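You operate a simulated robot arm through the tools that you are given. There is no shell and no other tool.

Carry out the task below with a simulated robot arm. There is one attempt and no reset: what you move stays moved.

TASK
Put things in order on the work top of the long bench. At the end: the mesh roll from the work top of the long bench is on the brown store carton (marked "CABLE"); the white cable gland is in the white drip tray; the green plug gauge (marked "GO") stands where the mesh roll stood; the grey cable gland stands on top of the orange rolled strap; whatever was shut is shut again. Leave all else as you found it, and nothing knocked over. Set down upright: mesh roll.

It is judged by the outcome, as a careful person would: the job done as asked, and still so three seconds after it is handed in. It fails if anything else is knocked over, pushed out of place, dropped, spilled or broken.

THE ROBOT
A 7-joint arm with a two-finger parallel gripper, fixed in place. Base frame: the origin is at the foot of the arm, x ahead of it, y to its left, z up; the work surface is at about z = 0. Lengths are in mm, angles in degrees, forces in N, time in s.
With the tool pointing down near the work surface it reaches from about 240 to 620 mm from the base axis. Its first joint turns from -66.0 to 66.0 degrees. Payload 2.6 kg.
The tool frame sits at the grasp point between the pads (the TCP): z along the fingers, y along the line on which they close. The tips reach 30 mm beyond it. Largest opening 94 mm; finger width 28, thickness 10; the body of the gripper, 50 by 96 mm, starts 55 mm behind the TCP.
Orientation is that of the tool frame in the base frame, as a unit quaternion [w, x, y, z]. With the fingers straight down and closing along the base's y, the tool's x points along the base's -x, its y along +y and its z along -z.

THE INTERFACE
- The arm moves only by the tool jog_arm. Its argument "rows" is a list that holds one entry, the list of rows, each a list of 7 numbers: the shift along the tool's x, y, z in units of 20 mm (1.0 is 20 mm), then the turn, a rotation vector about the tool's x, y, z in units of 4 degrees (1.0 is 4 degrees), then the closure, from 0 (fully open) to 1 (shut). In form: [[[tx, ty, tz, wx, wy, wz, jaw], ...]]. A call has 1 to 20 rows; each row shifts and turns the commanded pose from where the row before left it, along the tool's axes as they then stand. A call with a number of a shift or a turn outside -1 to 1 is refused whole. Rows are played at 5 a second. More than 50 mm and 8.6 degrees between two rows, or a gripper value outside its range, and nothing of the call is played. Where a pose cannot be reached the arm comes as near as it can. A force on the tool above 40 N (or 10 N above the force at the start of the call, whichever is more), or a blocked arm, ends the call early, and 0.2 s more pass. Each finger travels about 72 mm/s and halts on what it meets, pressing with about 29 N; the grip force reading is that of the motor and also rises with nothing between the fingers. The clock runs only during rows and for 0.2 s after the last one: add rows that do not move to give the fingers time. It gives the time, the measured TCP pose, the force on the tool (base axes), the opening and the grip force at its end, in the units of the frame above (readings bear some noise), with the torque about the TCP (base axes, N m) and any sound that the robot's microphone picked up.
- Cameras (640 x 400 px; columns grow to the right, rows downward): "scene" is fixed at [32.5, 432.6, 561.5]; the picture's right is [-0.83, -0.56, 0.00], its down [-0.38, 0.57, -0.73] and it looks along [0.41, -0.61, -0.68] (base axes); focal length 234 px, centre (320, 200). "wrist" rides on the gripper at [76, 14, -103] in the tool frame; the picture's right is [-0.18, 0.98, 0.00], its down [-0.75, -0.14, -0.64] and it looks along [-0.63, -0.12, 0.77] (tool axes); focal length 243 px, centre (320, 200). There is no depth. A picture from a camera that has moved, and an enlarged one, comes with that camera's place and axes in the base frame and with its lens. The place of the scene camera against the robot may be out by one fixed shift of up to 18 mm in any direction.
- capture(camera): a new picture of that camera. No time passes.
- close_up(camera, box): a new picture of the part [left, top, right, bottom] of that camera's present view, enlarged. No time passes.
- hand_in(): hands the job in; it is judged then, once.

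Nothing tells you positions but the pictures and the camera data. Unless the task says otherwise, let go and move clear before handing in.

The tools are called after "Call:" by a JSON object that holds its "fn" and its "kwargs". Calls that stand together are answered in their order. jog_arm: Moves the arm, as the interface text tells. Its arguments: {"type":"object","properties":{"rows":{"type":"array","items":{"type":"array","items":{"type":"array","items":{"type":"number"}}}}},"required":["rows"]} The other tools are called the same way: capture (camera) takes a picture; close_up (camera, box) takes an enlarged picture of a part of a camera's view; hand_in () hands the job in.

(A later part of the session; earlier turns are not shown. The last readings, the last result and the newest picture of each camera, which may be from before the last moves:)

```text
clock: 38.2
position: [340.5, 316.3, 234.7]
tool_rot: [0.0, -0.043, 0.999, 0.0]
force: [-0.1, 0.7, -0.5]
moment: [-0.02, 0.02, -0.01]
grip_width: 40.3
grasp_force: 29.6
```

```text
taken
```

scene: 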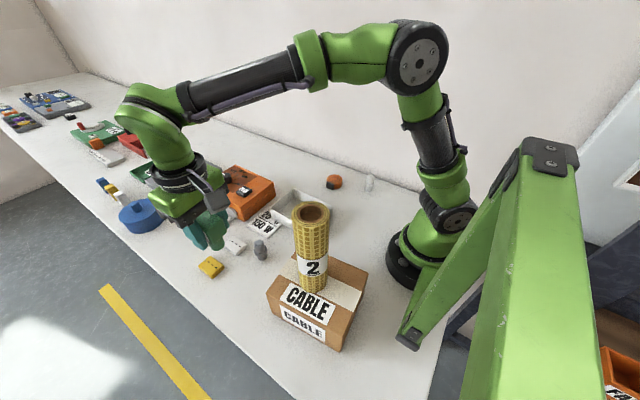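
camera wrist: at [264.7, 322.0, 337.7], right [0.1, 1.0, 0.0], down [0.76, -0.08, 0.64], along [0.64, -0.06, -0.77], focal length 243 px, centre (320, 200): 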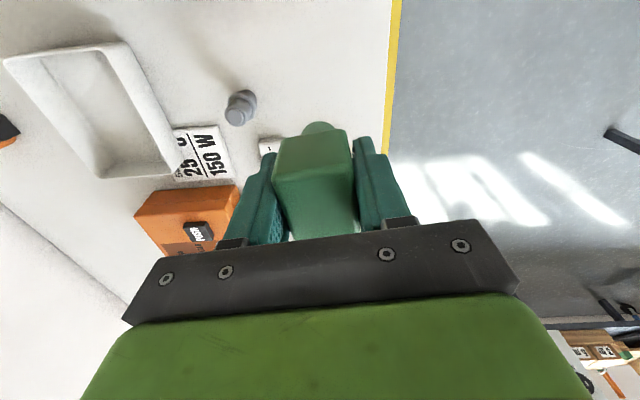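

The gauge is held and lifted. I'll carry it at this height across to the roll's former place.

Call:
{"fn": "jog_arm", "kwargs": {"rows": [[[-0.1, -0.45, 0, 0, 0, 0, 1], [-0.2175, -0.9446, 0, 0, 0, 0, 1], [-0.2175, -0.9446, 0, 0, 0, 0, 1], [-0.2175, -0.9446, 0, 0, 0, 0, 1], [-0.2175, -0.9446, 0, 0, 0, 0, 1], [-0.2175, -0.9446, 0, 0, 0, 0, 1], [-0.2175, -0.9446, 0, 0, 0, 0, 1], [-0.2175, -0.9446, 0, 0, 0, 0, 1], [-0.2175, -0.9446, 0, 0, 0, 0, 1], [-0.2175, -0.9446, 0, 0, 0, 0, 1], [-0.2175, -0.9446, 0, 0, 0, 0, 1], [-0.2175, -0.9446, 0, 0, 0, 0, 1], [-0.2175, -0.9446, 0, 0, 0, 0, 1], [-0.1175, -0.4946, 0, 0, 0, 0, 1], [0, 0, 0, 0, 0, 0, 1]]]}}

Call:
{"fn": "jog_arm", "kwargs": {"rows": [[[-0.1, -0.45, 0, 0, 0, 0, 1], [-0.2175, -0.9446, 0, 0, 0, 0, 1], [-0.2175, -0.9446, 0, 0, 0, 0, 1], [-0.2175, -0.9446, 0, 0, 0, 0, 1], [-0.2175, -0.9446, 0, 0, 0, 0, 1], [-0.2175, -0.9446, 0, 0, 0, 0, 1], [-0.2175, -0.9446, 0, 0, 0, 0, 1], [-0.2175, -0.9446, 0, 0, 0, 0, 1], [-0.2175, -0.9446, 0, 0, 0, 0, 1], [-0.2175, -0.9446, 0, 0, 0, 0, 1], [-0.2175, -0.9446, 0, 0, 0, 0, 1], [-0.2175, -0.9446, 0, 0, 0, 0, 1], [-0.2175, -0.9446, 0, 0, 0, 0, 1], [-0.1175, -0.4946, 0, 0, 0, 0, 1], [0, 0, 0, 0, 0, 0, 1]]]}}

Call:
{"fn": "capture", "kwargs": {"camera": "wrist"}}

Call:
{"fn": "capture", "kwargs": {"camera": "scene"}}

```text
clock: 41.4
position: [418.0, 74.4, 235.4]
tool_rot: [0.0, -0.043, 0.999, 0.001]
force: [-0.3, 1.1, -1.1]
moment: [0.02, -0.01, 0.02]
grip_width: 39.9
grasp_force: 29.1
```

```text
clock: 44.6
position: [496.2, -164.5, 234.1]
tool_rot: [0.0, -0.044, 0.999, 0.0]
force: [0.3, 0.0, -0.8]
moment: [-0.02, 0.02, 0.0]
grip_width: 39.8
grasp_force: 29.1
```

```text
taken
camera wrist: at [418.3, -157.9, 337.5], right [0.1, 1.0, 0.0], down [0.76, -0.08, 0.64], along [0.64, -0.06, -0.77], focal length 243 px, centre (320, 200)
```

wrist: 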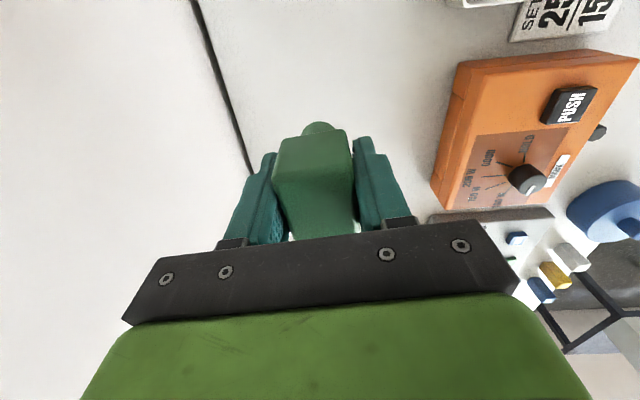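

```text
taken
```

scene: 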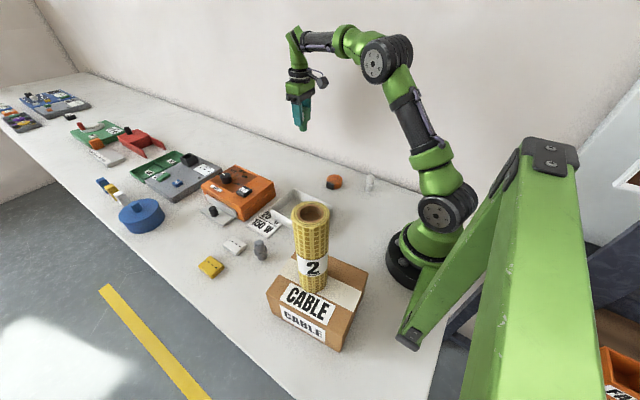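

The gauge is over the roll's old place. I'll lower it to just above the bench.

Call:
{"fn": "jog_arm", "kwargs": {"rows": [[[-0.05, 0, 0.5, 0, 0, 0, 1], [0, 0, 1, 0, 0, 0, 1], [0, 0, 1, 0, 0, 0, 1], [0, 0, 1, 0, 0, 0, 1], [0, 0, 1, 0, 0, 0, 1], [0, 0, 1, 0, 0, 0, 1], [0, 0, 1, 0, 0, 0, 1], [0, 0, 1, 0, 0, 0, 1], [0, 0, 0.7, 0, 0, 0, 1], [0, 0, 0.4, 0, 0, 0, 1], [0, 0, 0.15, 0, 0, 0, 1], [0, 0, 0, 0, 0, 0, 1]]]}}

Call:
{"fn": "close_up", "kwargs": {"camera": "scene", "box": [240, 90, 400, 230]}}

Call:
{"fn": "capture", "kwargs": {"camera": "wrist"}}

```text
clock: 47.2
position: [496.2, -163.8, 60.4]
tool_rot: [0.0, -0.044, 0.999, 0.001]
force: [0.0, -0.5, -1.3]
moment: [0.02, -0.01, -0.03]
grip_width: 39.9
grasp_force: 29.0
```

```text
2.86 times, centred on (320, 160) of scene
camera zoom: at [32.5, 432.6, 561.5], right [-0.83, -0.56, 0.0], down [-0.38, 0.57, -0.73], along [0.41, -0.61, -0.68], focal length 668 px, centre (320, 314)
```

zoom: 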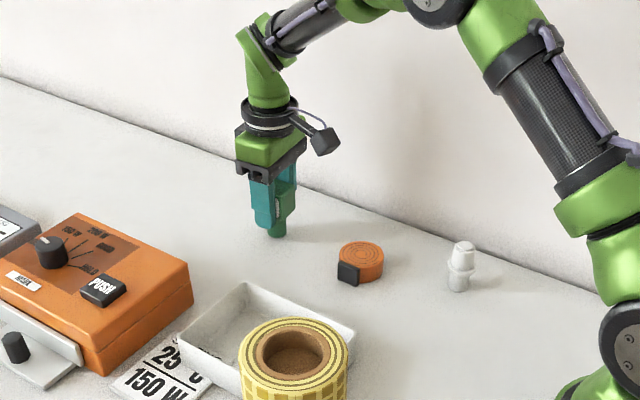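

```text
taken
camera wrist: at [419.8, -157.5, 162.3], right [0.1, 1.0, 0.0], down [0.76, -0.08, 0.64], along [0.64, -0.06, -0.77], focal length 243 px, centre (320, 200)
```

wrist: 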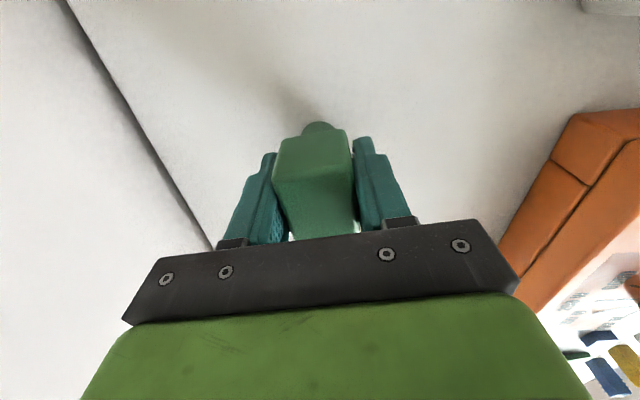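

Call:
{"fn": "jog_arm", "kwargs": {"rows": [[[0, 0, 0.1, 0, 0, 0, 1], [0, 0, 0.07, 0, 0, 0, 1], [0, 0, 0, 0, 0, 0, 1]]]}}

Call:
{"fn": "jog_arm", "kwargs": {"rows": [[[0, 0, 0.05, 0, 0, 0, 1], [0, 0, 0, 0, 0, 0, 1]]]}}

```text
clock: 48.0
position: [497.4, -164.6, 56.9]
tool_rot: [0.0, -0.043, 0.999, 0.0]
force: [0.3, -0.4, -1.4]
moment: [-0.01, -0.02, 0.0]
grip_width: 40.0
grasp_force: 29.2
```

```text
clock: 48.6
position: [496.7, -164.4, 55.0]
tool_rot: [0.001, -0.043, 0.999, 0.001]
force: [-0.2, -0.2, -1.2]
moment: [-0.01, -0.02, 0.0]
grip_width: 40.1
grasp_force: 29.2
```

I'm near the bench with no contact yet (z ≈ 55.6), so I'll continue with finer steps.

Call:
{"fn": "jog_arm", "kwargs": {"rows": [[[0, 0, 0.03, 0, 0, 0, 1], [0, 0, 0, 0, 0, 0, 1]]]}}

Call:
{"fn": "jog_arm", "kwargs": {"rows": [[[0, 0, 0.02, 0, 0, 0, 1], [0, 0, 0, 0, 0, 0, 1]]]}}

```text
clock: 49.2
position: [495.5, -165.1, 55.1]
tool_rot: [0.0, -0.043, 0.999, 0.001]
force: [-0.5, 0.2, -1.3]
moment: [0.0, 0.0, 0.0]
grip_width: 40.1
grasp_force: 29.1
```

```text
clock: 49.8
position: [496.4, -165.3, 55.6]
tool_rot: [-0.001, -0.043, 0.999, 0.0]
force: [-0.3, 0.2, 1.0]
moment: [0.0, 0.03, 0.01]
grip_width: 39.9
grasp_force: 29.4
```

Light contact has been made. I'll open the jaw gradually to release the gauge.

Call:
{"fn": "jog_arm", "kwargs": {"rows": [[[0, 0, 0, 0, 0, 0, 0.55], [0, 0, 0, 0, 0, 0, 0.5], [0, 0, 0, 0, 0, 0, 0.4], [0, 0, 0, 0, 0, 0, 0.25], [0, 0, 0, 0, 0, 0, 0.1], [0, 0, 0, 0, 0, 0, 0], [0, 0, 0, 0, 0, 0, 0]]]}}

Call:
{"fn": "close_up", "kwargs": {"camera": "scene", "box": [240, 90, 400, 230]}}

Call:
{"fn": "capture", "kwargs": {"camera": "wrist"}}

```text
clock: 51.4
position: [497.0, -164.8, 55.0]
tool_rot: [0.001, -0.044, 0.999, 0.0]
force: [0.5, -0.3, 0.2]
moment: [0.03, -0.01, -0.04]
grip_width: 94.1
grasp_force: 0.0
```

```text
2.86 times, centred on (320, 160) of scene
camera zoom: at [32.5, 432.6, 561.5], right [-0.83, -0.56, 0.0], down [-0.38, 0.57, -0.73], along [0.41, -0.61, -0.68], focal length 668 px, centre (320, 314)
```

zoom: 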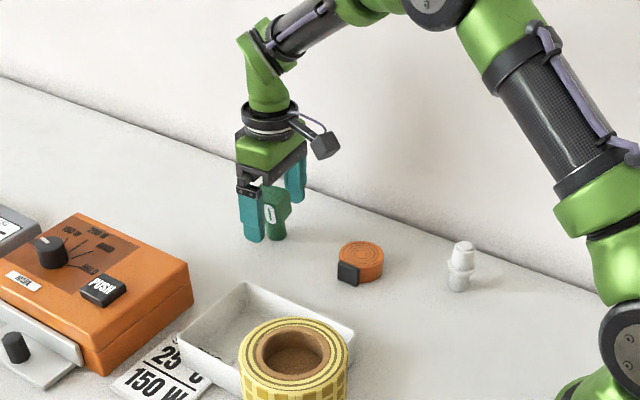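

```text
taken
camera wrist: at [419.8, -157.7, 157.2], right [0.1, 1.0, 0.0], down [0.76, -0.08, 0.64], along [0.64, -0.06, -0.77], focal length 243 px, centre (320, 200)
```

wrist: 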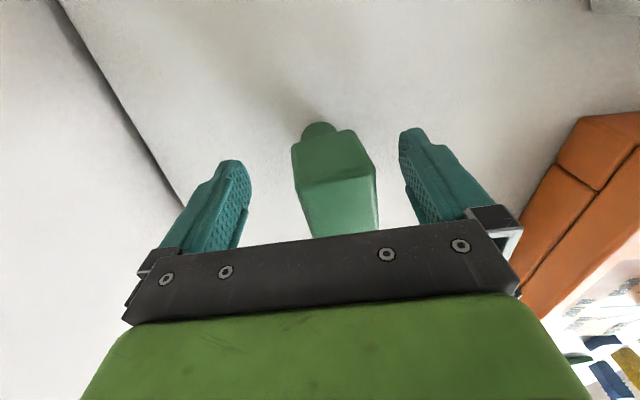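

The head looks displaced toward +y compared with before, so I'll look closely before doing anything.

Call:
{"fn": "close_up", "kwargs": {"camera": "scene", "box": [285, 120, 335, 155]}}

Call:
{"fn": "close_up", "kwargs": {"camera": "wrist", "box": [230, 100, 450, 240]}}

```text
11.43 times, centred on (310, 138) of scene
camera zoom: at [32.5, 432.6, 561.5], right [-0.83, -0.56, 0.0], down [-0.38, 0.57, -0.73], along [0.41, -0.61, -0.68], focal length 2674 px, centre (434, 914)
```

zoom: 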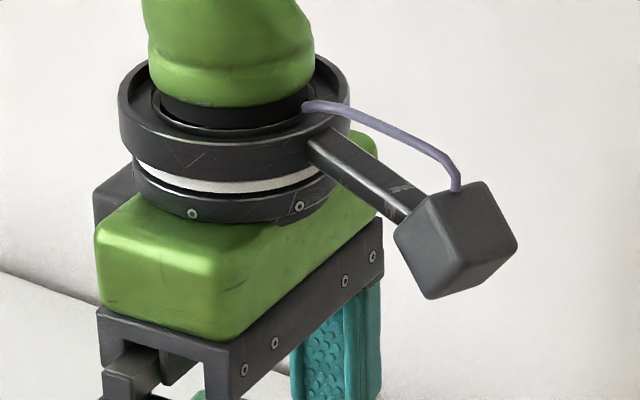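

```text
2.86 times, centred on (340, 170) of wrist
camera zoom: at [419.8, -157.7, 157.2], right [0.1, 1.0, 0.0], down [0.76, -0.08, 0.64], along [0.64, -0.06, -0.77], focal length 693 px, centre (263, 286)
```

zoom: 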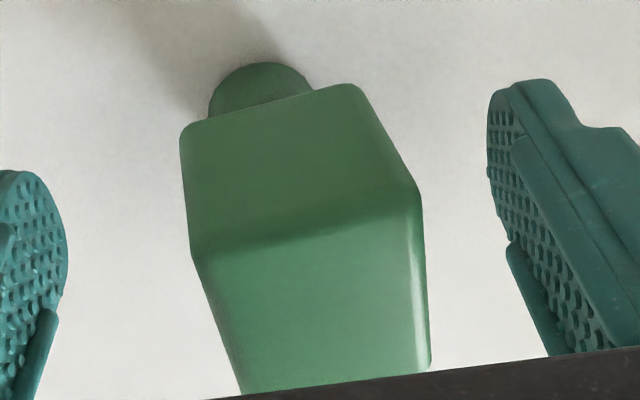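

The gauge appears slightly tilted or rocking. I'll let a short time pass without moving and look again.

Call:
{"fn": "jog_arm", "kwargs": {"rows": [[[0, 0, 0, 0, 0, 0, 0], [0, 0, 0, 0, 0, 0, 0], [0, 0, 0, 0, 0, 0, 0]]]}}

Call:
{"fn": "close_up", "kwargs": {"camera": "wrist", "box": [230, 100, 450, 240]}}

Call:
{"fn": "close_up", "kwargs": {"camera": "scene", "box": [285, 145, 335, 180]}}

```text
clock: 52.2
position: [495.1, -166.2, 55.6]
tool_rot: [0.0, -0.043, 0.999, 0.0]
force: [-0.7, -0.3, 0.6]
moment: [-0.01, 0.01, 0.01]
grip_width: 93.8
grasp_force: 0.0
```

```text
2.86 times, centred on (340, 170) of wrist
camera zoom: at [419.8, -157.6, 157.2], right [0.1, 1.0, 0.0], down [0.76, -0.08, 0.64], along [0.64, -0.06, -0.77], focal length 693 px, centre (263, 286)
```

zoom: 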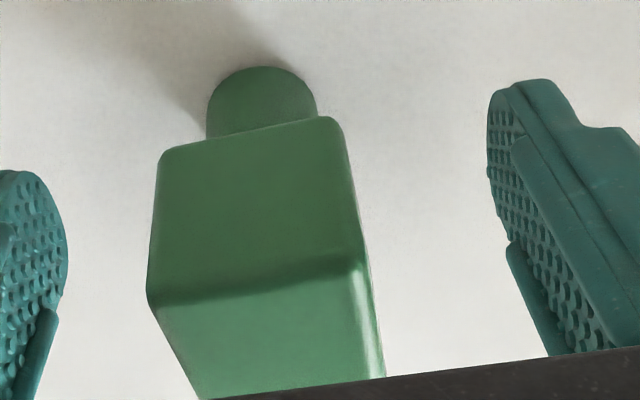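

```text
11.43 times, centred on (310, 162) of scene
camera zoom: at [32.5, 432.6, 561.5], right [-0.83, -0.56, 0.0], down [-0.38, 0.57, -0.73], along [0.41, -0.61, -0.68], focal length 2674 px, centre (434, 629)
```

zoom: 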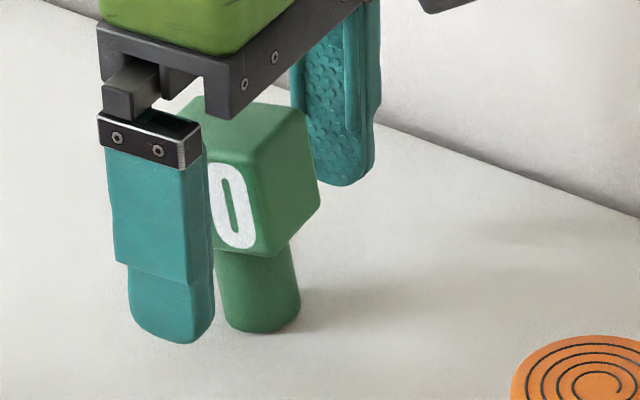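

The gauge is rocking slightly on its foot, now leaning the other way. I'll wait a little more to see whether it settles.

Call:
{"fn": "jog_arm", "kwargs": {"rows": [[[0, 0, 0, 0, 0, 0, 0]]]}}

Call:
{"fn": "close_up", "kwargs": {"camera": "wrist", "box": [230, 100, 450, 240]}}

Call:
{"fn": "close_up", "kwargs": {"camera": "scene", "box": [285, 145, 335, 180]}}

```text
clock: 52.6
position: [495.9, -164.6, 55.0]
tool_rot: [0.0, -0.044, 0.999, 0.0]
force: [-0.5, 1.0, -0.7]
moment: [0.0, 0.02, 0.0]
grip_width: 93.9
grasp_force: 0.1
```

```text
2.86 times, centred on (340, 170) of wrist
camera zoom: at [419.8, -157.6, 157.2], right [0.1, 1.0, 0.0], down [0.76, -0.08, 0.64], along [0.64, -0.06, -0.77], focal length 693 px, centre (263, 286)
```

zoom: 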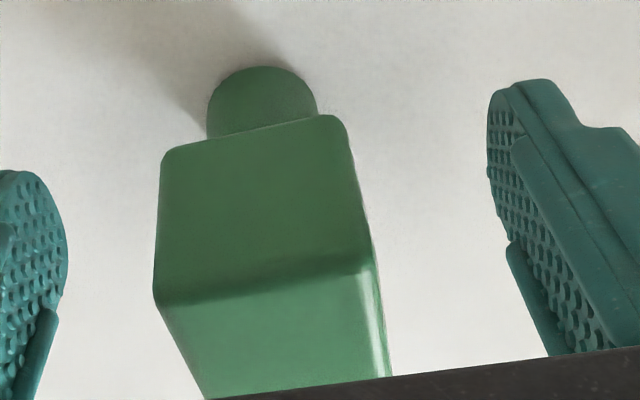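

```text
11.43 times, centred on (310, 162) of scene
camera zoom: at [32.5, 432.6, 561.5], right [-0.83, -0.56, 0.0], down [-0.38, 0.57, -0.73], along [0.41, -0.61, -0.68], focal length 2674 px, centre (434, 629)
```

zoom: 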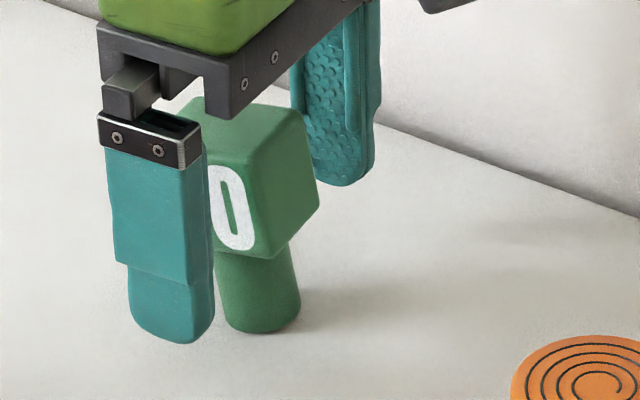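

It's damping out. I'll wait one more second and confirm.

Call:
{"fn": "jog_arm", "kwargs": {"rows": [[[0, 0, 0, 0, 0, 0, 0], [0, 0, 0, 0, 0, 0, 0], [0, 0, 0, 0, 0, 0, 0], [0, 0, 0, 0, 0, 0, 0], [0, 0, 0, 0, 0, 0, 0]]]}}

Call:
{"fn": "close_up", "kwargs": {"camera": "wrist", "box": [230, 100, 450, 240]}}

Call:
{"fn": "close_up", "kwargs": {"camera": "scene", "box": [285, 145, 335, 180]}}

```text
clock: 53.8
position: [496.2, -164.4, 54.7]
tool_rot: [0.0, -0.044, 0.999, 0.0]
force: [-0.5, -0.1, -0.4]
moment: [-0.02, -0.01, -0.05]
grip_width: 94.3
grasp_force: 0.0
```

```text
2.86 times, centred on (340, 170) of wrist
camera zoom: at [419.8, -157.7, 157.2], right [0.1, 1.0, 0.0], down [0.76, -0.08, 0.64], along [0.64, -0.06, -0.77], focal length 693 px, centre (263, 286)
```

zoom: 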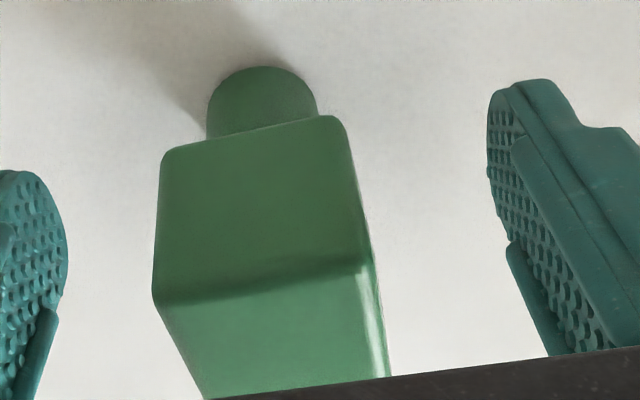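

```text
11.43 times, centred on (310, 162) of scene
camera zoom: at [32.5, 432.6, 561.5], right [-0.83, -0.56, 0.0], down [-0.38, 0.57, -0.73], along [0.41, -0.61, -0.68], focal length 2674 px, centre (434, 629)
```

zoom: 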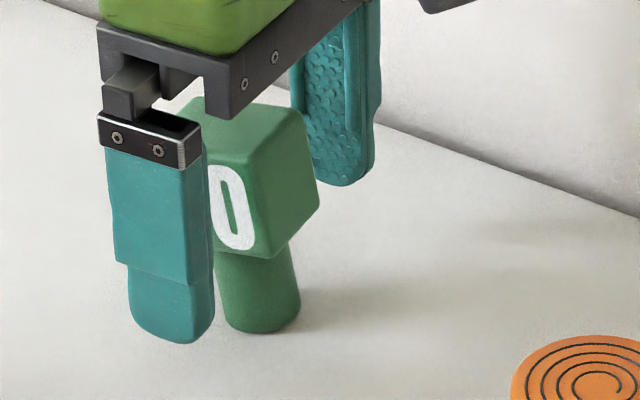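

The gauge has settled upright at about (496, -165). I'll lift straight up clear of it and travel to the grey gland.

Call:
{"fn": "jog_arm", "kwargs": {"rows": [[[0, 0, -0.3, 0, 0, 0, 0], [0, 0, -0.6, 0, 0, 0, 0], [0, 0, -1, 0, 0, 0, 0], [0, 0, -1, 0, 0, 0, 0], [0, 0, -1, 0, 0, 0, 0], [0, 0, -1, 0, 0, 0, 0], [0, 0, -1, 0, 0, 0, 0], [0, 0, -1, 0, 0, 0, 0], [0, 0, -1, 0, 0, 0, 0], [0, 0, -1, 0, 0, 0, 0], [0, 0, -0.1, 0, 0, 0, 0], [0, 0, 0, 0, 0, 0, 0]]]}}

Call:
{"fn": "close_up", "kwargs": {"camera": "scene", "box": [240, 90, 400, 230]}}

Call:
{"fn": "capture", "kwargs": {"camera": "wrist"}}

```text
clock: 56.4
position: [497.3, -165.0, 235.2]
tool_rot: [0.001, -0.044, 0.999, -0.001]
force: [-0.5, -0.6, -0.1]
moment: [-0.01, 0.0, -0.06]
grip_width: 93.9
grasp_force: 0.0
```

```text
2.86 times, centred on (320, 160) of scene
camera zoom: at [32.5, 432.6, 561.5], right [-0.83, -0.56, 0.0], down [-0.38, 0.57, -0.73], along [0.41, -0.61, -0.68], focal length 668 px, centre (320, 314)
```

zoom: 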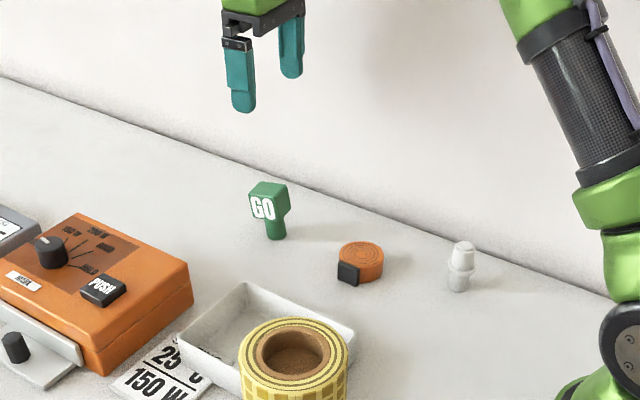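

```text
taken
camera wrist: at [419.9, -158.1, 337.4], right [0.1, 1.0, 0.0], down [0.76, -0.07, 0.64], along [0.64, -0.06, -0.77], focal length 243 px, centre (320, 200)
```

wrist: 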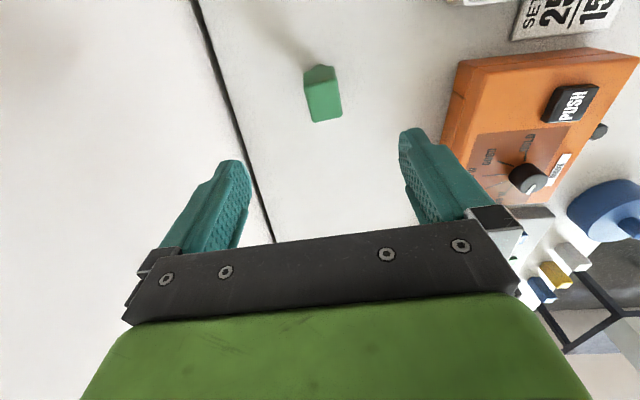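

The gauge stands upright exactly where the roll was. Next I'll measure the orange strap and the white gland from above the strap.

Call:
{"fn": "jog_arm", "kwargs": {"rows": [[[0.5, 0.04, 0, 0, 0, 0, 0], [1, 0.087, 0, 0, 0, 0, 0], [1, 0.087, 0, 0, 0, 0, 0], [1, 0.087, 0, 0, 0, 0, 0], [1, 0.087, 0, 0, 0, 0, 0], [1, 0.087, 0, 0, 0, 0, 0], [1, 0.087, 0, 0, 0, 0, 0], [0.47, 0.048, 0, 0, 0, 0, 0], [0, 0, 0, 0, 0, 0, 0]]]}}

Call:
{"fn": "capture", "kwargs": {"camera": "wrist"}}

Call:
{"fn": "close_up", "kwargs": {"camera": "wrist", "box": [260, 40, 380, 130]}}

```text
clock: 58.4
position: [356.5, -164.1, 236.2]
tool_rot: [0.0, -0.043, 0.999, 0.0]
force: [0.1, -0.5, 0.1]
moment: [-0.04, 0.01, -0.02]
grip_width: 94.1
grasp_force: 0.1
```

```text
taken
camera wrist: at [279.7, -157.1, 337.5], right [0.1, 1.0, 0.0], down [0.76, -0.08, 0.64], along [0.64, -0.06, -0.77], focal length 243 px, centre (320, 200)
```

wrist: 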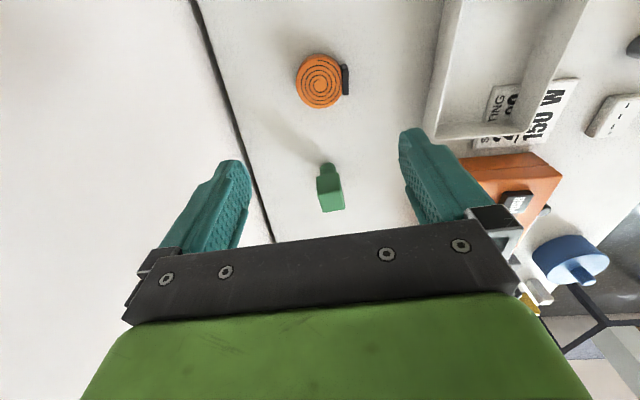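

```text
4.44 times, centred on (320, 85) of wrist
camera zoom: at [279.7, -157.1, 337.5], right [0.1, 1.0, 0.0], down [0.76, -0.08, 0.64], along [0.64, -0.06, -0.77], focal length 1078 px, centre (320, 711)
```

zoom: 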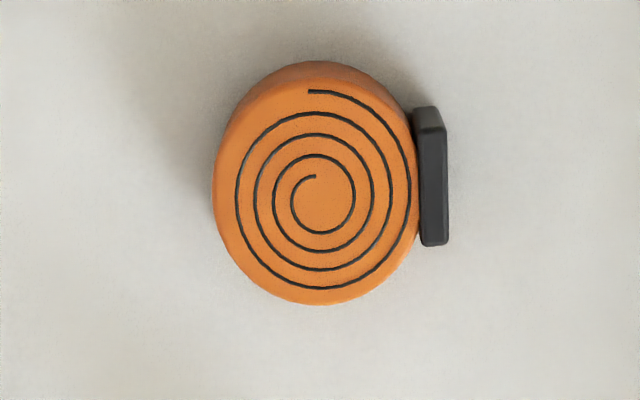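

The strap's centre is about (358, -167), 55 mm across and 25–30 mm tall, with its buckle on the +y side. I'll go over to the grey gland now.

Call:
{"fn": "jog_arm", "kwargs": {"rows": [[[-0.05, 0.47, 0, 0, 0, 0, 0], [-0.093, 0.963, 0, 0, 0, 0, 0], [-0.093, 0.963, 0, 0, 0, 0, 0], [-0.093, 0.963, 0, 0, 0, 0, 0], [-0.093, 0.963, 0, 0, 0, 0, 0], [-0.093, 0.963, 0, 0, 0, 0, 0], [-0.093, 0.963, 0, 0, 0, 0, 0], [-0.093, 0.963, 0, 0, 0, 0, 0], [-0.093, 0.963, 0, 0, 0, 0, 0], [-0.093, 0.963, 0, 0, 0, 0, 0], [-0.093, 0.963, 0, 0, 0, 0, 0], [-0.093, 0.963, 0, 0, 0, 0, 0], [-0.093, 0.963, 0, 0, 0, 0, 0], [-0.093, 0.963, 0, 0, 0, 0, 0], [-0.093, 0.963, 0, 0, 0, 0, 0], [-0.093, 0.963, 0, 0, 0, 0, 0], [-0.093, 0.963, 0, 0, 0, 0, 0], [-0.093, 0.963, 0, 0, 0, 0, 0], [-0.093, 0.963, 0, 0, 0, 0, 0], [-0.096, 0.976, 0, 0, 0, 0, 0]]]}}

Call:
{"fn": "jog_arm", "kwargs": {"rows": [[[0, 0, 0, 0, 0, 0, 0]]]}}

Call:
{"fn": "capture", "kwargs": {"camera": "wrist"}}

Call:
{"fn": "close_up", "kwargs": {"camera": "wrist", "box": [260, 40, 380, 130]}}

Call:
{"fn": "capture", "kwargs": {"camera": "scene"}}

```text
clock: 62.6
position: [361.0, 212.4, 235.0]
tool_rot: [0.0, -0.043, 0.999, -0.001]
force: [1.2, -0.2, 0.4]
moment: [0.01, 0.0, 0.03]
grip_width: 94.2
grasp_force: 0.1
```

```text
clock: 63.0
position: [361.5, 213.8, 234.9]
tool_rot: [0.0, -0.044, 0.999, 0.0]
force: [-0.2, 0.2, 0.1]
moment: [0.02, -0.02, 0.0]
grip_width: 93.8
grasp_force: 0.1
```

```text
taken
camera wrist: at [283.9, 220.1, 337.0], right [0.1, 1.0, 0.0], down [0.76, -0.08, 0.64], along [0.64, -0.06, -0.77], focal length 243 px, centre (320, 200)
```

wrist: 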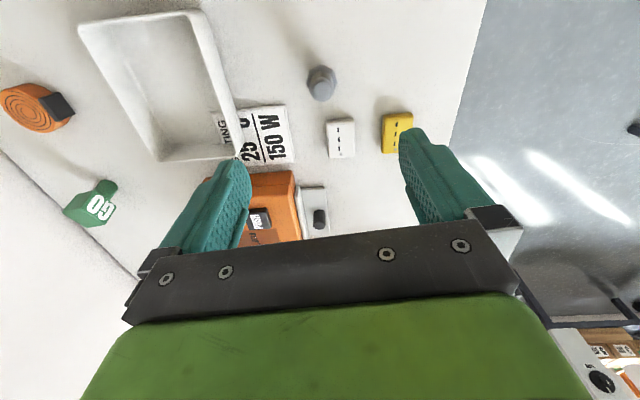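

```text
4.44 times, centred on (320, 85) of wrist
camera zoom: at [283.9, 220.1, 337.0], right [0.1, 1.0, 0.0], down [0.76, -0.08, 0.64], along [0.64, -0.06, -0.77], focal length 1078 px, centre (320, 711)
```

zoom: 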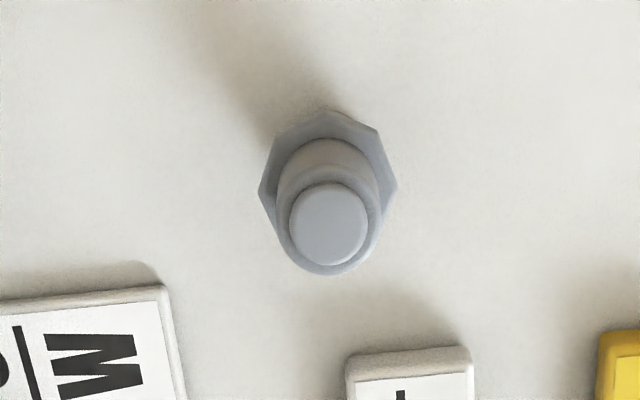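

```text
taken
```

scene: 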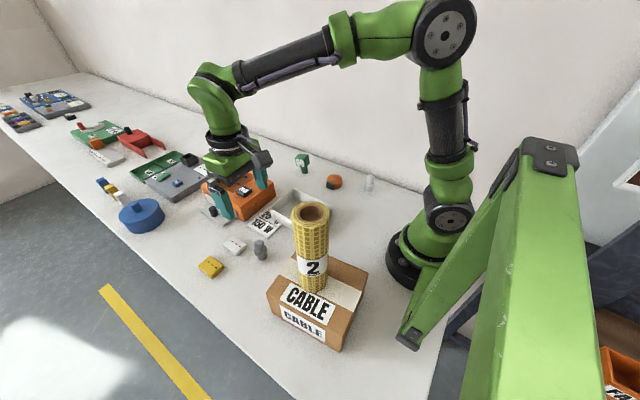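

Call:
{"fn": "close_up", "kwargs": {"camera": "scene", "box": [235, 230, 285, 265]}}

Call:
{"fn": "close_up", "kwargs": {"camera": "scene", "box": [315, 155, 395, 210]}}

```text
11.43 times, centred on (260, 248) of scene
camera zoom: at [32.5, 432.6, 561.5], right [-0.83, -0.56, 0.0], down [-0.38, 0.57, -0.73], along [0.41, -0.61, -0.68], focal length 2674 px, centre (1006, -343)
```

zoom: 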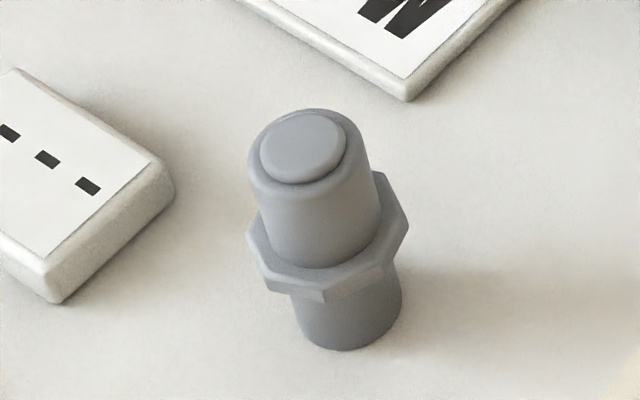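

```text
7.27 times, centred on (355, 182) of scene
camera zoom: at [32.5, 432.6, 561.5], right [-0.83, -0.56, 0.0], down [-0.38, 0.57, -0.73], along [0.41, -0.61, -0.68], focal length 1701 px, centre (66, 327)
```

zoom: 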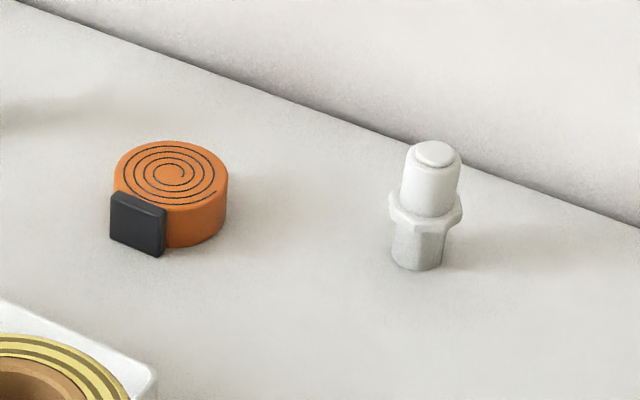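

The grey gland's axis is at about (360, 214), with the flange at z 25–34 and the cap (about 26 mm in diameter) at z 34–65. I'll grip the cap above the flange with the tips at z ≈ 38.

Call:
{"fn": "jog_arm", "kwargs": {"rows": [[[0.03, 0.055, 0.5, 0, 0, 0, 0], [0, 0, 1, 0, 0, 0, 0], [0, 0, 1, 0, 0, 0, 0], [0, 0, 1, 0, 0, 0, 0], [0, 0, 1, 0, 0, 0, 0], [0, 0, 0.9, 0, 0, 0, 0], [0, 0, 0, 0, 0, 0, 0]]]}}

Call:
{"fn": "capture", "kwargs": {"camera": "wrist"}}

Call:
{"fn": "close_up", "kwargs": {"camera": "wrist", "box": [240, 80, 420, 200]}}

```text
clock: 64.6
position: [359.8, 214.8, 127.5]
tool_rot: [0.0, -0.043, 0.999, 0.0]
force: [-1.5, -0.3, -0.6]
moment: [-0.04, 0.01, 0.0]
grip_width: 93.9
grasp_force: 0.0
```

```text
taken
camera wrist: at [283.0, 221.7, 229.4], right [0.1, 1.0, 0.0], down [0.76, -0.08, 0.64], along [0.64, -0.06, -0.77], focal length 243 px, centre (320, 200)
```

wrist: 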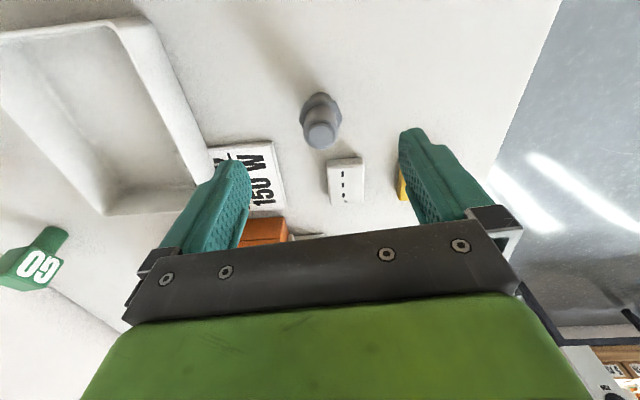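

```text
3.33 times, centred on (330, 140) of wrist
camera zoom: at [283.0, 221.7, 229.4], right [0.1, 1.0, 0.0], down [0.76, -0.08, 0.64], along [0.64, -0.06, -0.77], focal length 809 px, centre (287, 400)
```

zoom: 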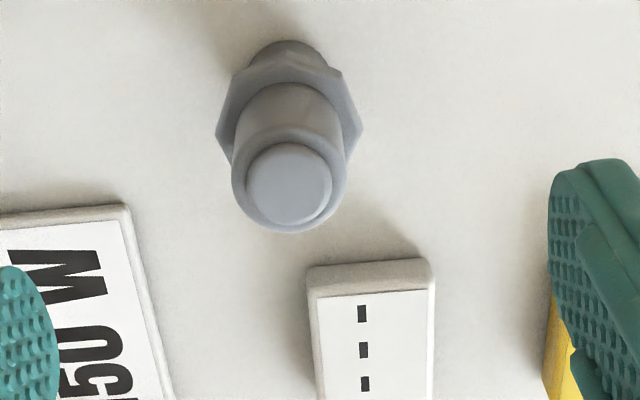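

The gland is well centred. I'll descend to TCP z ≈ 68.

Call:
{"fn": "jog_arm", "kwargs": {"rows": [[[0.02, -0.01, 0.5, 0, 0, 0, 0], [0.01, 0, 0.8, 0, 0, 0, 0], [0, 0, 0.8, 0, 0, 0, 0], [0, 0, 0.5, 0, 0, 0, 0], [0, 0, 0.33, 0, 0, 0, 0], [0, 0, 0, 0, 0, 0, 0]]]}}

Call:
{"fn": "capture", "kwargs": {"camera": "wrist"}}

Call:
{"fn": "close_up", "kwargs": {"camera": "scene", "box": [205, 205, 305, 275]}}

```text
clock: 66.0
position: [359.6, 214.3, 66.8]
tool_rot: [0.0, -0.043, 0.999, 0.0]
force: [0.1, 0.3, 0.1]
moment: [-0.01, 0.01, 0.01]
grip_width: 94.0
grasp_force: 0.2
```

```text
taken
camera wrist: at [282.2, 220.7, 170.2], right [0.1, 1.0, 0.0], down [0.76, -0.07, 0.64], along [0.64, -0.06, -0.77], focal length 243 px, centre (320, 200)
```

wrist: 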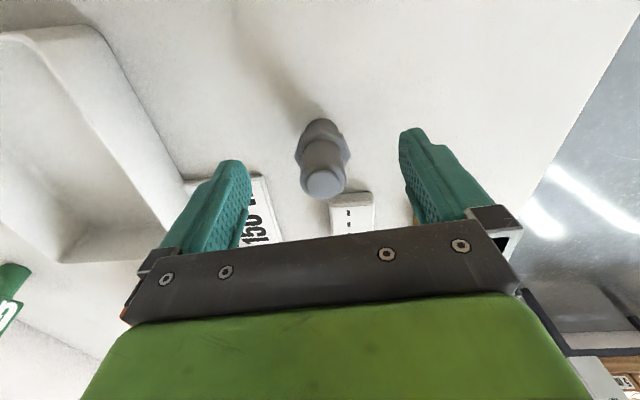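

```text
5.71 times, centred on (255, 240) of scene
camera zoom: at [32.5, 432.6, 561.5], right [-0.83, -0.56, 0.0], down [-0.38, 0.57, -0.73], along [0.41, -0.61, -0.68], focal length 1337 px, centre (691, -29)
```

zoom: 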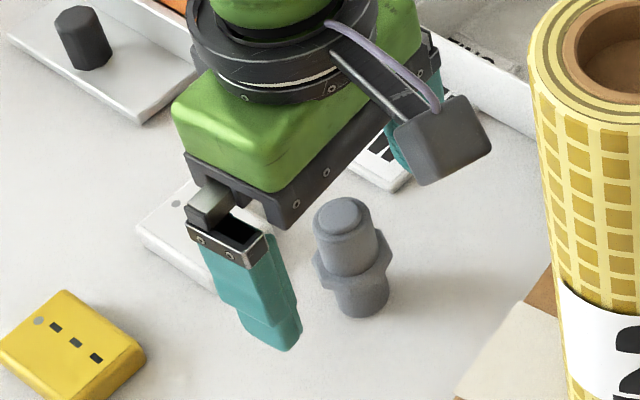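

The gland cap sits between the fingers, which are just above its flange. I'll close.

Call:
{"fn": "jog_arm", "kwargs": {"rows": [[[0.05, 0.05, 0, 0, 0, 0, 0.25], [0, 0, 0, 0, 0, 0, 0.45], [0, 0, 0, 0, 0, 0, 0.6], [0, 0, 0, 0, 0, 0, 0.7], [0, 0, 0, 0, 0, 0, 0.85], [0, 0, 0, 0, 0, 0, 1], [0, 0, 0, 0, 0, 0, 1], [0, 0, 0, 0, 0, 0, 1]]]}}

Call:
{"fn": "capture", "kwargs": {"camera": "wrist"}}

Call:
{"fn": "close_up", "kwargs": {"camera": "scene", "box": [205, 205, 305, 275]}}

```text
clock: 67.8
position: [358.5, 213.2, 67.8]
tool_rot: [-0.001, -0.044, 0.999, 0.0]
force: [-0.5, 0.2, 0.5]
moment: [0.02, 0.03, -0.04]
grip_width: 24.7
grasp_force: 28.9
```

```text
taken
camera wrist: at [281.5, 221.6, 170.2], right [0.1, 1.0, 0.0], down [0.76, -0.08, 0.64], along [0.64, -0.06, -0.77], focal length 243 px, centre (320, 200)
```

wrist: 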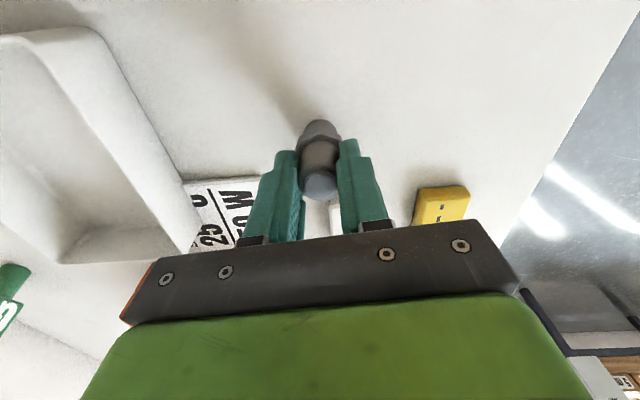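

```text
5.71 times, centred on (255, 240) of scene
camera zoom: at [32.5, 432.6, 561.5], right [-0.83, -0.56, 0.0], down [-0.38, 0.57, -0.73], along [0.41, -0.61, -0.68], focal length 1337 px, centre (691, -29)
```

zoom: 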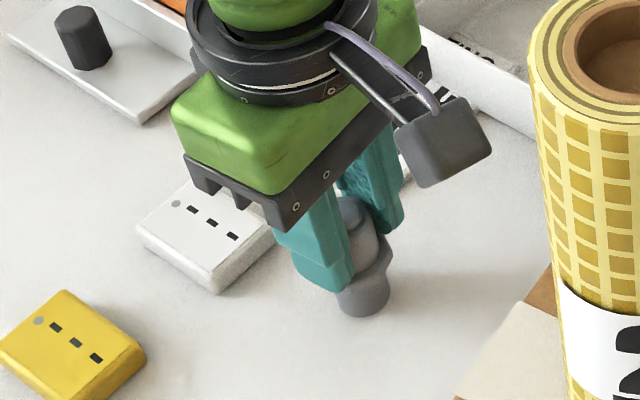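

The gland is gripped (24.7 mm). I'll lift it straight up.

Call:
{"fn": "jog_arm", "kwargs": {"rows": [[[0, 0, -0.2, 0, 0, 0, 1], [0, 0, -0.5, 0, 0, 0, 1], [0, 0, -0.8, 0, 0, 0, 1], [0, 0, -1, 0, 0, 0, 1], [0, 0, -1, 0, 0, 0, 1], [0, 0, -1, 0, 0, 0, 1], [0, 0, -1, 0, 0, 0, 1], [0, 0, -1, 0, 0, 0, 1], [0, 0, -0.5, 0, 0, 0, 1], [0, 0, 0, 0, 0, 0, 1]]]}}

Call:
{"fn": "capture", "kwargs": {"camera": "wrist"}}

Call:
{"fn": "close_up", "kwargs": {"camera": "scene", "box": [160, 140, 320, 280]}}

```text
clock: 70.0
position: [358.3, 214.1, 209.2]
tool_rot: [0.001, -0.044, 0.999, 0.0]
force: [-0.1, 0.1, -1.3]
moment: [-0.01, -0.02, 0.03]
grip_width: 24.6
grasp_force: 29.3
```

```text
taken
camera wrist: at [282.0, 221.9, 311.4], right [0.1, 1.0, 0.0], down [0.76, -0.07, 0.64], along [0.64, -0.06, -0.77], focal length 243 px, centre (320, 200)
```

wrist: 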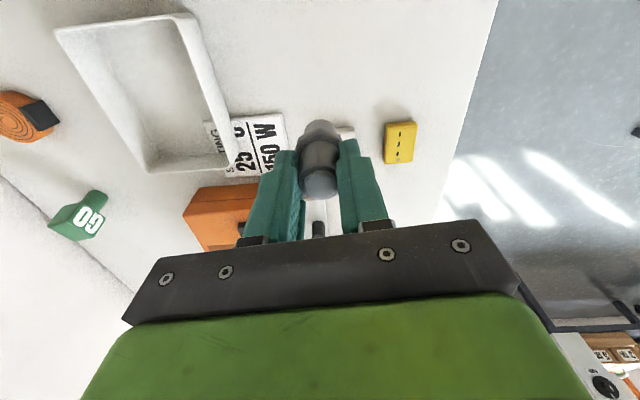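

```text
2.86 times, centred on (240, 210) of scene
camera zoom: at [32.5, 432.6, 561.5], right [-0.83, -0.56, 0.0], down [-0.38, 0.57, -0.73], along [0.41, -0.61, -0.68], focal length 668 px, centre (549, 171)
```

zoom: 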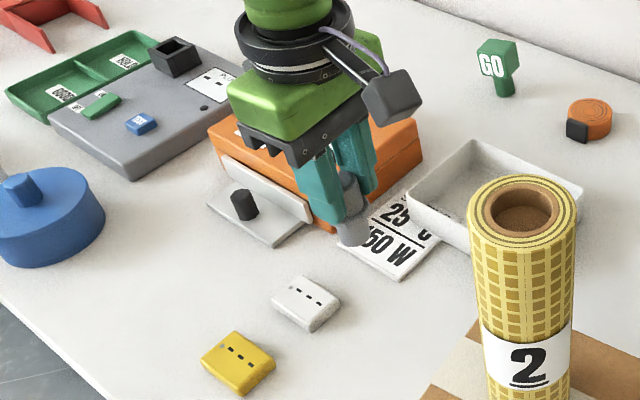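

The gland is held straight, with its base at about z = 140, so I'll carry it over to the strap.

Call:
{"fn": "jog_arm", "kwargs": {"rows": [[[0.04, -0.45, 0, 0, 0, 0, 1], [0.083, -0.975, 0, 0, 0, 0, 1], [0.083, -0.975, 0, 0, 0, 0, 1], [0.083, -0.975, 0, 0, 0, 0, 1], [0.083, -0.975, 0, 0, 0, 0, 1], [0.083, -0.975, 0, 0, 0, 0, 1], [0.083, -0.975, 0, 0, 0, 0, 1], [0.083, -0.975, 0, 0, 0, 0, 1], [0.083, -0.975, 0, 0, 0, 0, 1], [0.083, -0.975, 0, 0, 0, 0, 1], [0.083, -0.975, 0, 0, 0, 0, 1], [0.083, -0.975, 0, 0, 0, 0, 1], [0.083, -0.975, 0, 0, 0, 0, 1], [0.083, -0.975, 0, 0, 0, 0, 1], [0.083, -0.975, 0, 0, 0, 0, 1], [0.083, -0.975, 0, 0, 0, 0, 1], [0.083, -0.975, 0, 0, 0, 0, 1], [0.083, -0.975, 0, 0, 0, 0, 1], [0.083, -0.975, 0, 0, 0, 0, 1], [0.081, -0.98, 0, 0, 0, 0, 1]]]}}

Call:
{"fn": "jog_arm", "kwargs": {"rows": [[[0, 0, 0, 0, 0, 0, 1], [0, 0, 0, 0, 0, 0, 1]]]}}

Call:
{"fn": "capture", "kwargs": {"camera": "wrist"}}

Call:
{"fn": "close_up", "kwargs": {"camera": "scene", "box": [290, 110, 410, 215]}}

```text
clock: 74.2
position: [358.4, -166.3, 208.5]
tool_rot: [-0.001, -0.044, 0.999, 0.0]
force: [-0.7, 0.6, -0.5]
moment: [0.0, 0.0, -0.02]
grip_width: 24.5
grasp_force: 29.5
```

```text
clock: 74.8
position: [358.8, -166.9, 208.8]
tool_rot: [0.0, -0.044, 0.999, 0.001]
force: [0.1, -0.1, -1.0]
moment: [0.01, 0.02, -0.03]
grip_width: 24.4
grasp_force: 29.3
```

```text
taken
camera wrist: at [281.6, -159.6, 310.7], right [0.1, 1.0, 0.0], down [0.76, -0.08, 0.64], along [0.64, -0.06, -0.77], focal length 243 px, centre (320, 200)
```

wrist: 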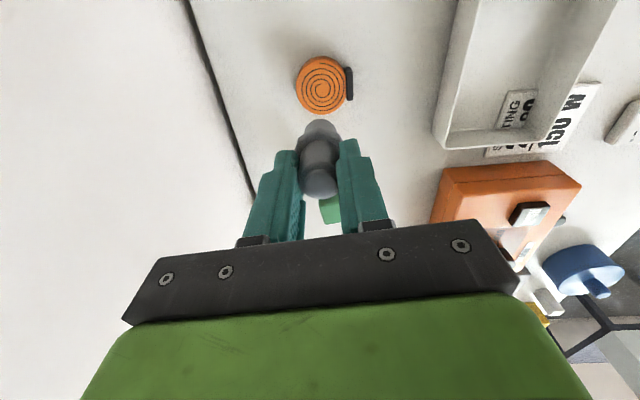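

```text
3.81 times, centred on (350, 162) of scene
camera zoom: at [32.5, 432.6, 561.5], right [-0.83, -0.56, 0.0], down [-0.38, 0.57, -0.73], along [0.41, -0.61, -0.68], focal length 891 px, centre (206, 343)
```

zoom: 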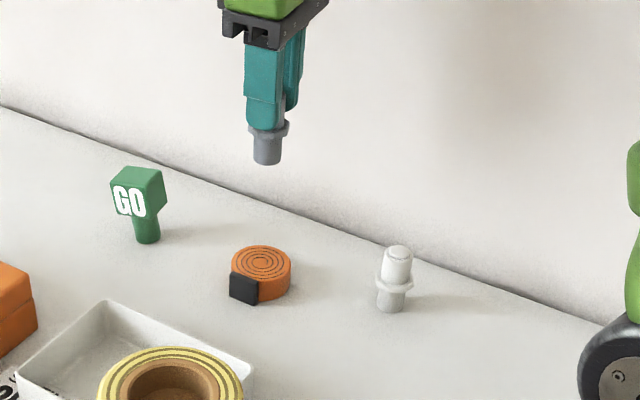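

Call:
{"fn": "close_up", "kwargs": {"camera": "wrist", "box": [260, 40, 380, 130]}}

Call:
{"fn": "close_up", "kwargs": {"camera": "wrist", "box": [260, 110, 380, 200]}}

```text
4.44 times, centred on (320, 85) of wrist
camera zoom: at [281.6, -159.6, 310.7], right [0.1, 1.0, 0.0], down [0.76, -0.08, 0.64], along [0.64, -0.06, -0.77], focal length 1078 px, centre (320, 711)
```

zoom: 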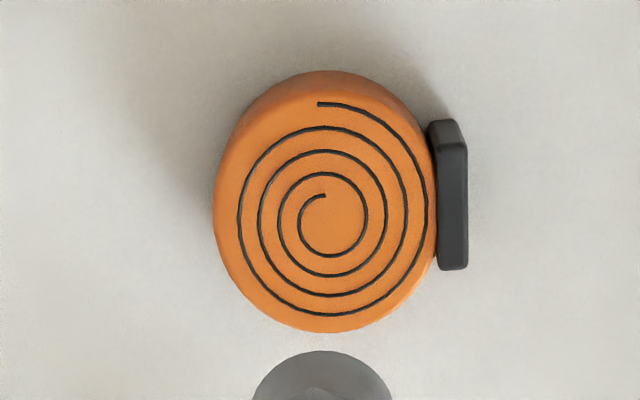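

```text
4.44 times, centred on (320, 155) of wrist
camera zoom: at [281.6, -159.6, 310.7], right [0.1, 1.0, 0.0], down [0.76, -0.08, 0.64], along [0.64, -0.06, -0.77], focal length 1078 px, centre (320, 400)
```

zoom: 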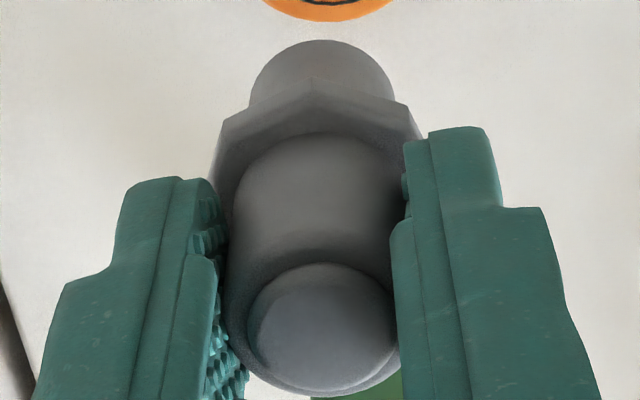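

The gland is aligned over the strap's centre to within about 1–2 mm. I'll lower it to just above the strap.

Call:
{"fn": "jog_arm", "kwargs": {"rows": [[[0.03, 0.02, 0.5, 0, 0, 0, 1], [0, 0, 1, 0, 0, 0, 1], [0, 0, 1, 0, 0, 0, 1], [0, 0, 1, 0, 0, 0, 1], [0, 0, 0.9, 0, 0, 0, 1], [0, 0, 0.5, 0, 0, 0, 1], [0, 0, 0.2, 0, 0, 0, 1], [0, 0, 0, 0, 0, 0, 1]]]}}

Call:
{"fn": "capture", "kwargs": {"camera": "wrist"}}

Call:
{"fn": "close_up", "kwargs": {"camera": "scene", "box": [305, 130, 385, 195]}}

```text
clock: 76.6
position: [356.8, -166.9, 105.5]
tool_rot: [0.0, -0.043, 0.999, 0.0]
force: [-0.1, 0.2, -0.7]
moment: [0.02, 0.0, 0.0]
grip_width: 24.8
grasp_force: 29.2
```

```text
taken
camera wrist: at [280.5, -159.0, 208.3], right [0.1, 1.0, 0.0], down [0.76, -0.08, 0.64], along [0.64, -0.06, -0.77], focal length 243 px, centre (320, 200)
```

wrist: 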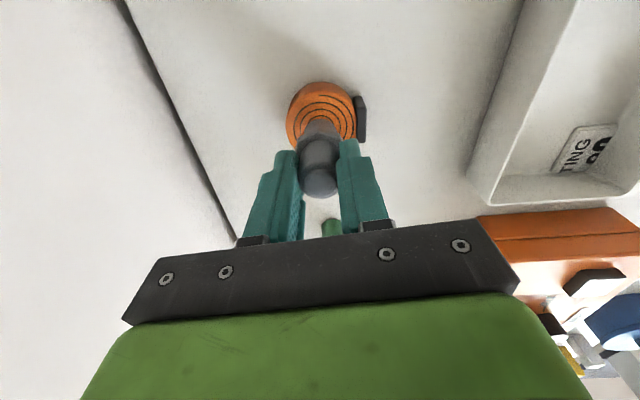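

```text
6.15 times, centred on (345, 162) of scene
camera zoom: at [32.5, 432.6, 561.5], right [-0.83, -0.56, 0.0], down [-0.38, 0.57, -0.73], along [0.41, -0.61, -0.68], focal length 1440 px, centre (166, 431)
```

zoom: 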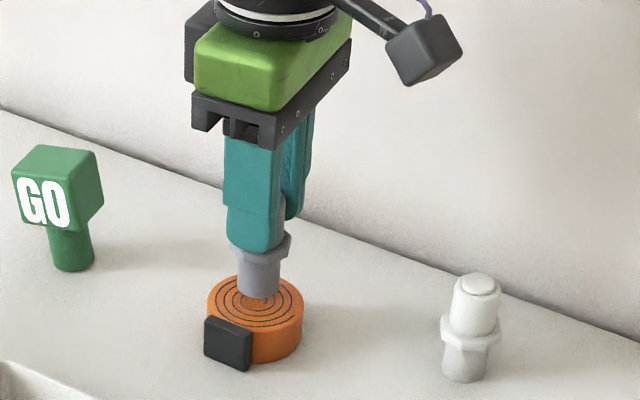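

The gland's base is about 10 mm above the strap and looks centred. I'll creep down.

Call:
{"fn": "jog_arm", "kwargs": {"rows": [[[0, 0, 0.2, 0, 0, 0, 1], [0, 0, 0.1, 0, 0, 0, 1], [0, 0, 0, 0, 0, 0, 1]]]}}

Call:
{"fn": "jog_arm", "kwargs": {"rows": [[[0, 0, 0.05, 0, 0, 0, 1], [0, 0, 0.05, 0, 0, 0, 1], [0, 0, 0, 0, 0, 0, 1]]]}}

Call:
{"fn": "jog_arm", "kwargs": {"rows": [[[0, 0, 0.04, 0, 0, 0, 1], [0, 0, 0, 0, 0, 0, 1]]]}}

```text
clock: 77.4
position: [357.3, -166.0, 99.3]
tool_rot: [0.001, -0.043, 0.999, 0.0]
force: [-0.1, 0.3, -0.9]
moment: [0.02, 0.03, -0.01]
grip_width: 24.6
grasp_force: 28.9
```

```text
clock: 78.2
position: [357.3, -166.7, 99.1]
tool_rot: [0.001, -0.043, 0.999, -0.001]
force: [0.2, 0.3, -0.9]
moment: [-0.02, -0.02, 0.01]
grip_width: 24.6
grasp_force: 29.5
```

```text
clock: 78.8
position: [358.1, -166.9, 97.1]
tool_rot: [0.0, -0.044, 0.999, 0.0]
force: [0.1, 0.2, -1.5]
moment: [0.03, -0.01, 0.0]
grip_width: 24.6
grasp_force: 29.0
```

Call:
{"fn": "jog_arm", "kwargs": {"rows": [[[0, 0, 0.04, 0, 0, 0, 1], [0, 0, 0, 0, 0, 0, 1]]]}}

Call:
{"fn": "jog_arm", "kwargs": {"rows": [[[0, 0, 0.04, 0, 0, 0, 1], [0, 0, 0, 0, 0, 0, 1]]]}}

Call:
{"fn": "jog_arm", "kwargs": {"rows": [[[0, 0, 0.03, 0, 0, 0, 1], [0, 0, 0, 0, 0, 0, 1]]]}}

Call:
{"fn": "close_up", "kwargs": {"camera": "scene", "box": [325, 160, 365, 190]}}

```text
clock: 79.4
position: [357.8, -166.5, 96.0]
tool_rot: [0.0, -0.044, 0.999, -0.001]
force: [0.0, 0.4, -1.2]
moment: [0.0, -0.03, -0.01]
grip_width: 24.7
grasp_force: 29.5
```

```text
clock: 80.0
position: [358.5, -167.5, 95.5]
tool_rot: [0.0, -0.043, 0.999, 0.0]
force: [-0.1, 0.5, 0.4]
moment: [0.02, -0.01, 0.01]
grip_width: 24.5
grasp_force: 29.1
```

```text
clock: 80.6
position: [357.5, -165.6, 96.0]
tool_rot: [0.0, -0.043, 0.999, 0.0]
force: [-2.2, 1.2, 7.7]
moment: [0.06, 0.18, 0.0]
grip_width: 24.6
grasp_force: 28.8
```

```text
13.33 times, centred on (345, 175) of scene
camera zoom: at [32.4, 432.6, 561.5], right [-0.83, -0.56, 0.0], down [-0.38, 0.57, -0.73], along [0.41, -0.61, -0.68], focal length 3119 px, centre (-13, 533)
```

zoom: 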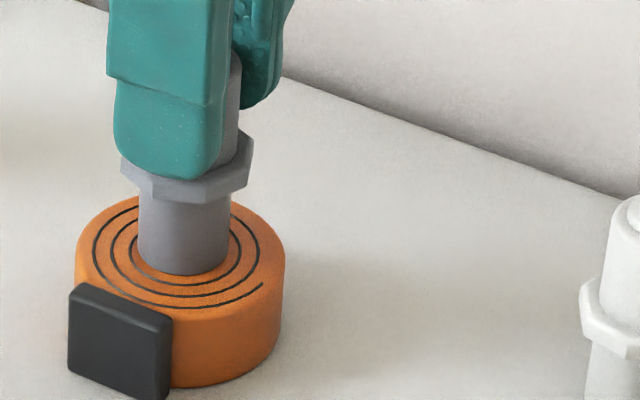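

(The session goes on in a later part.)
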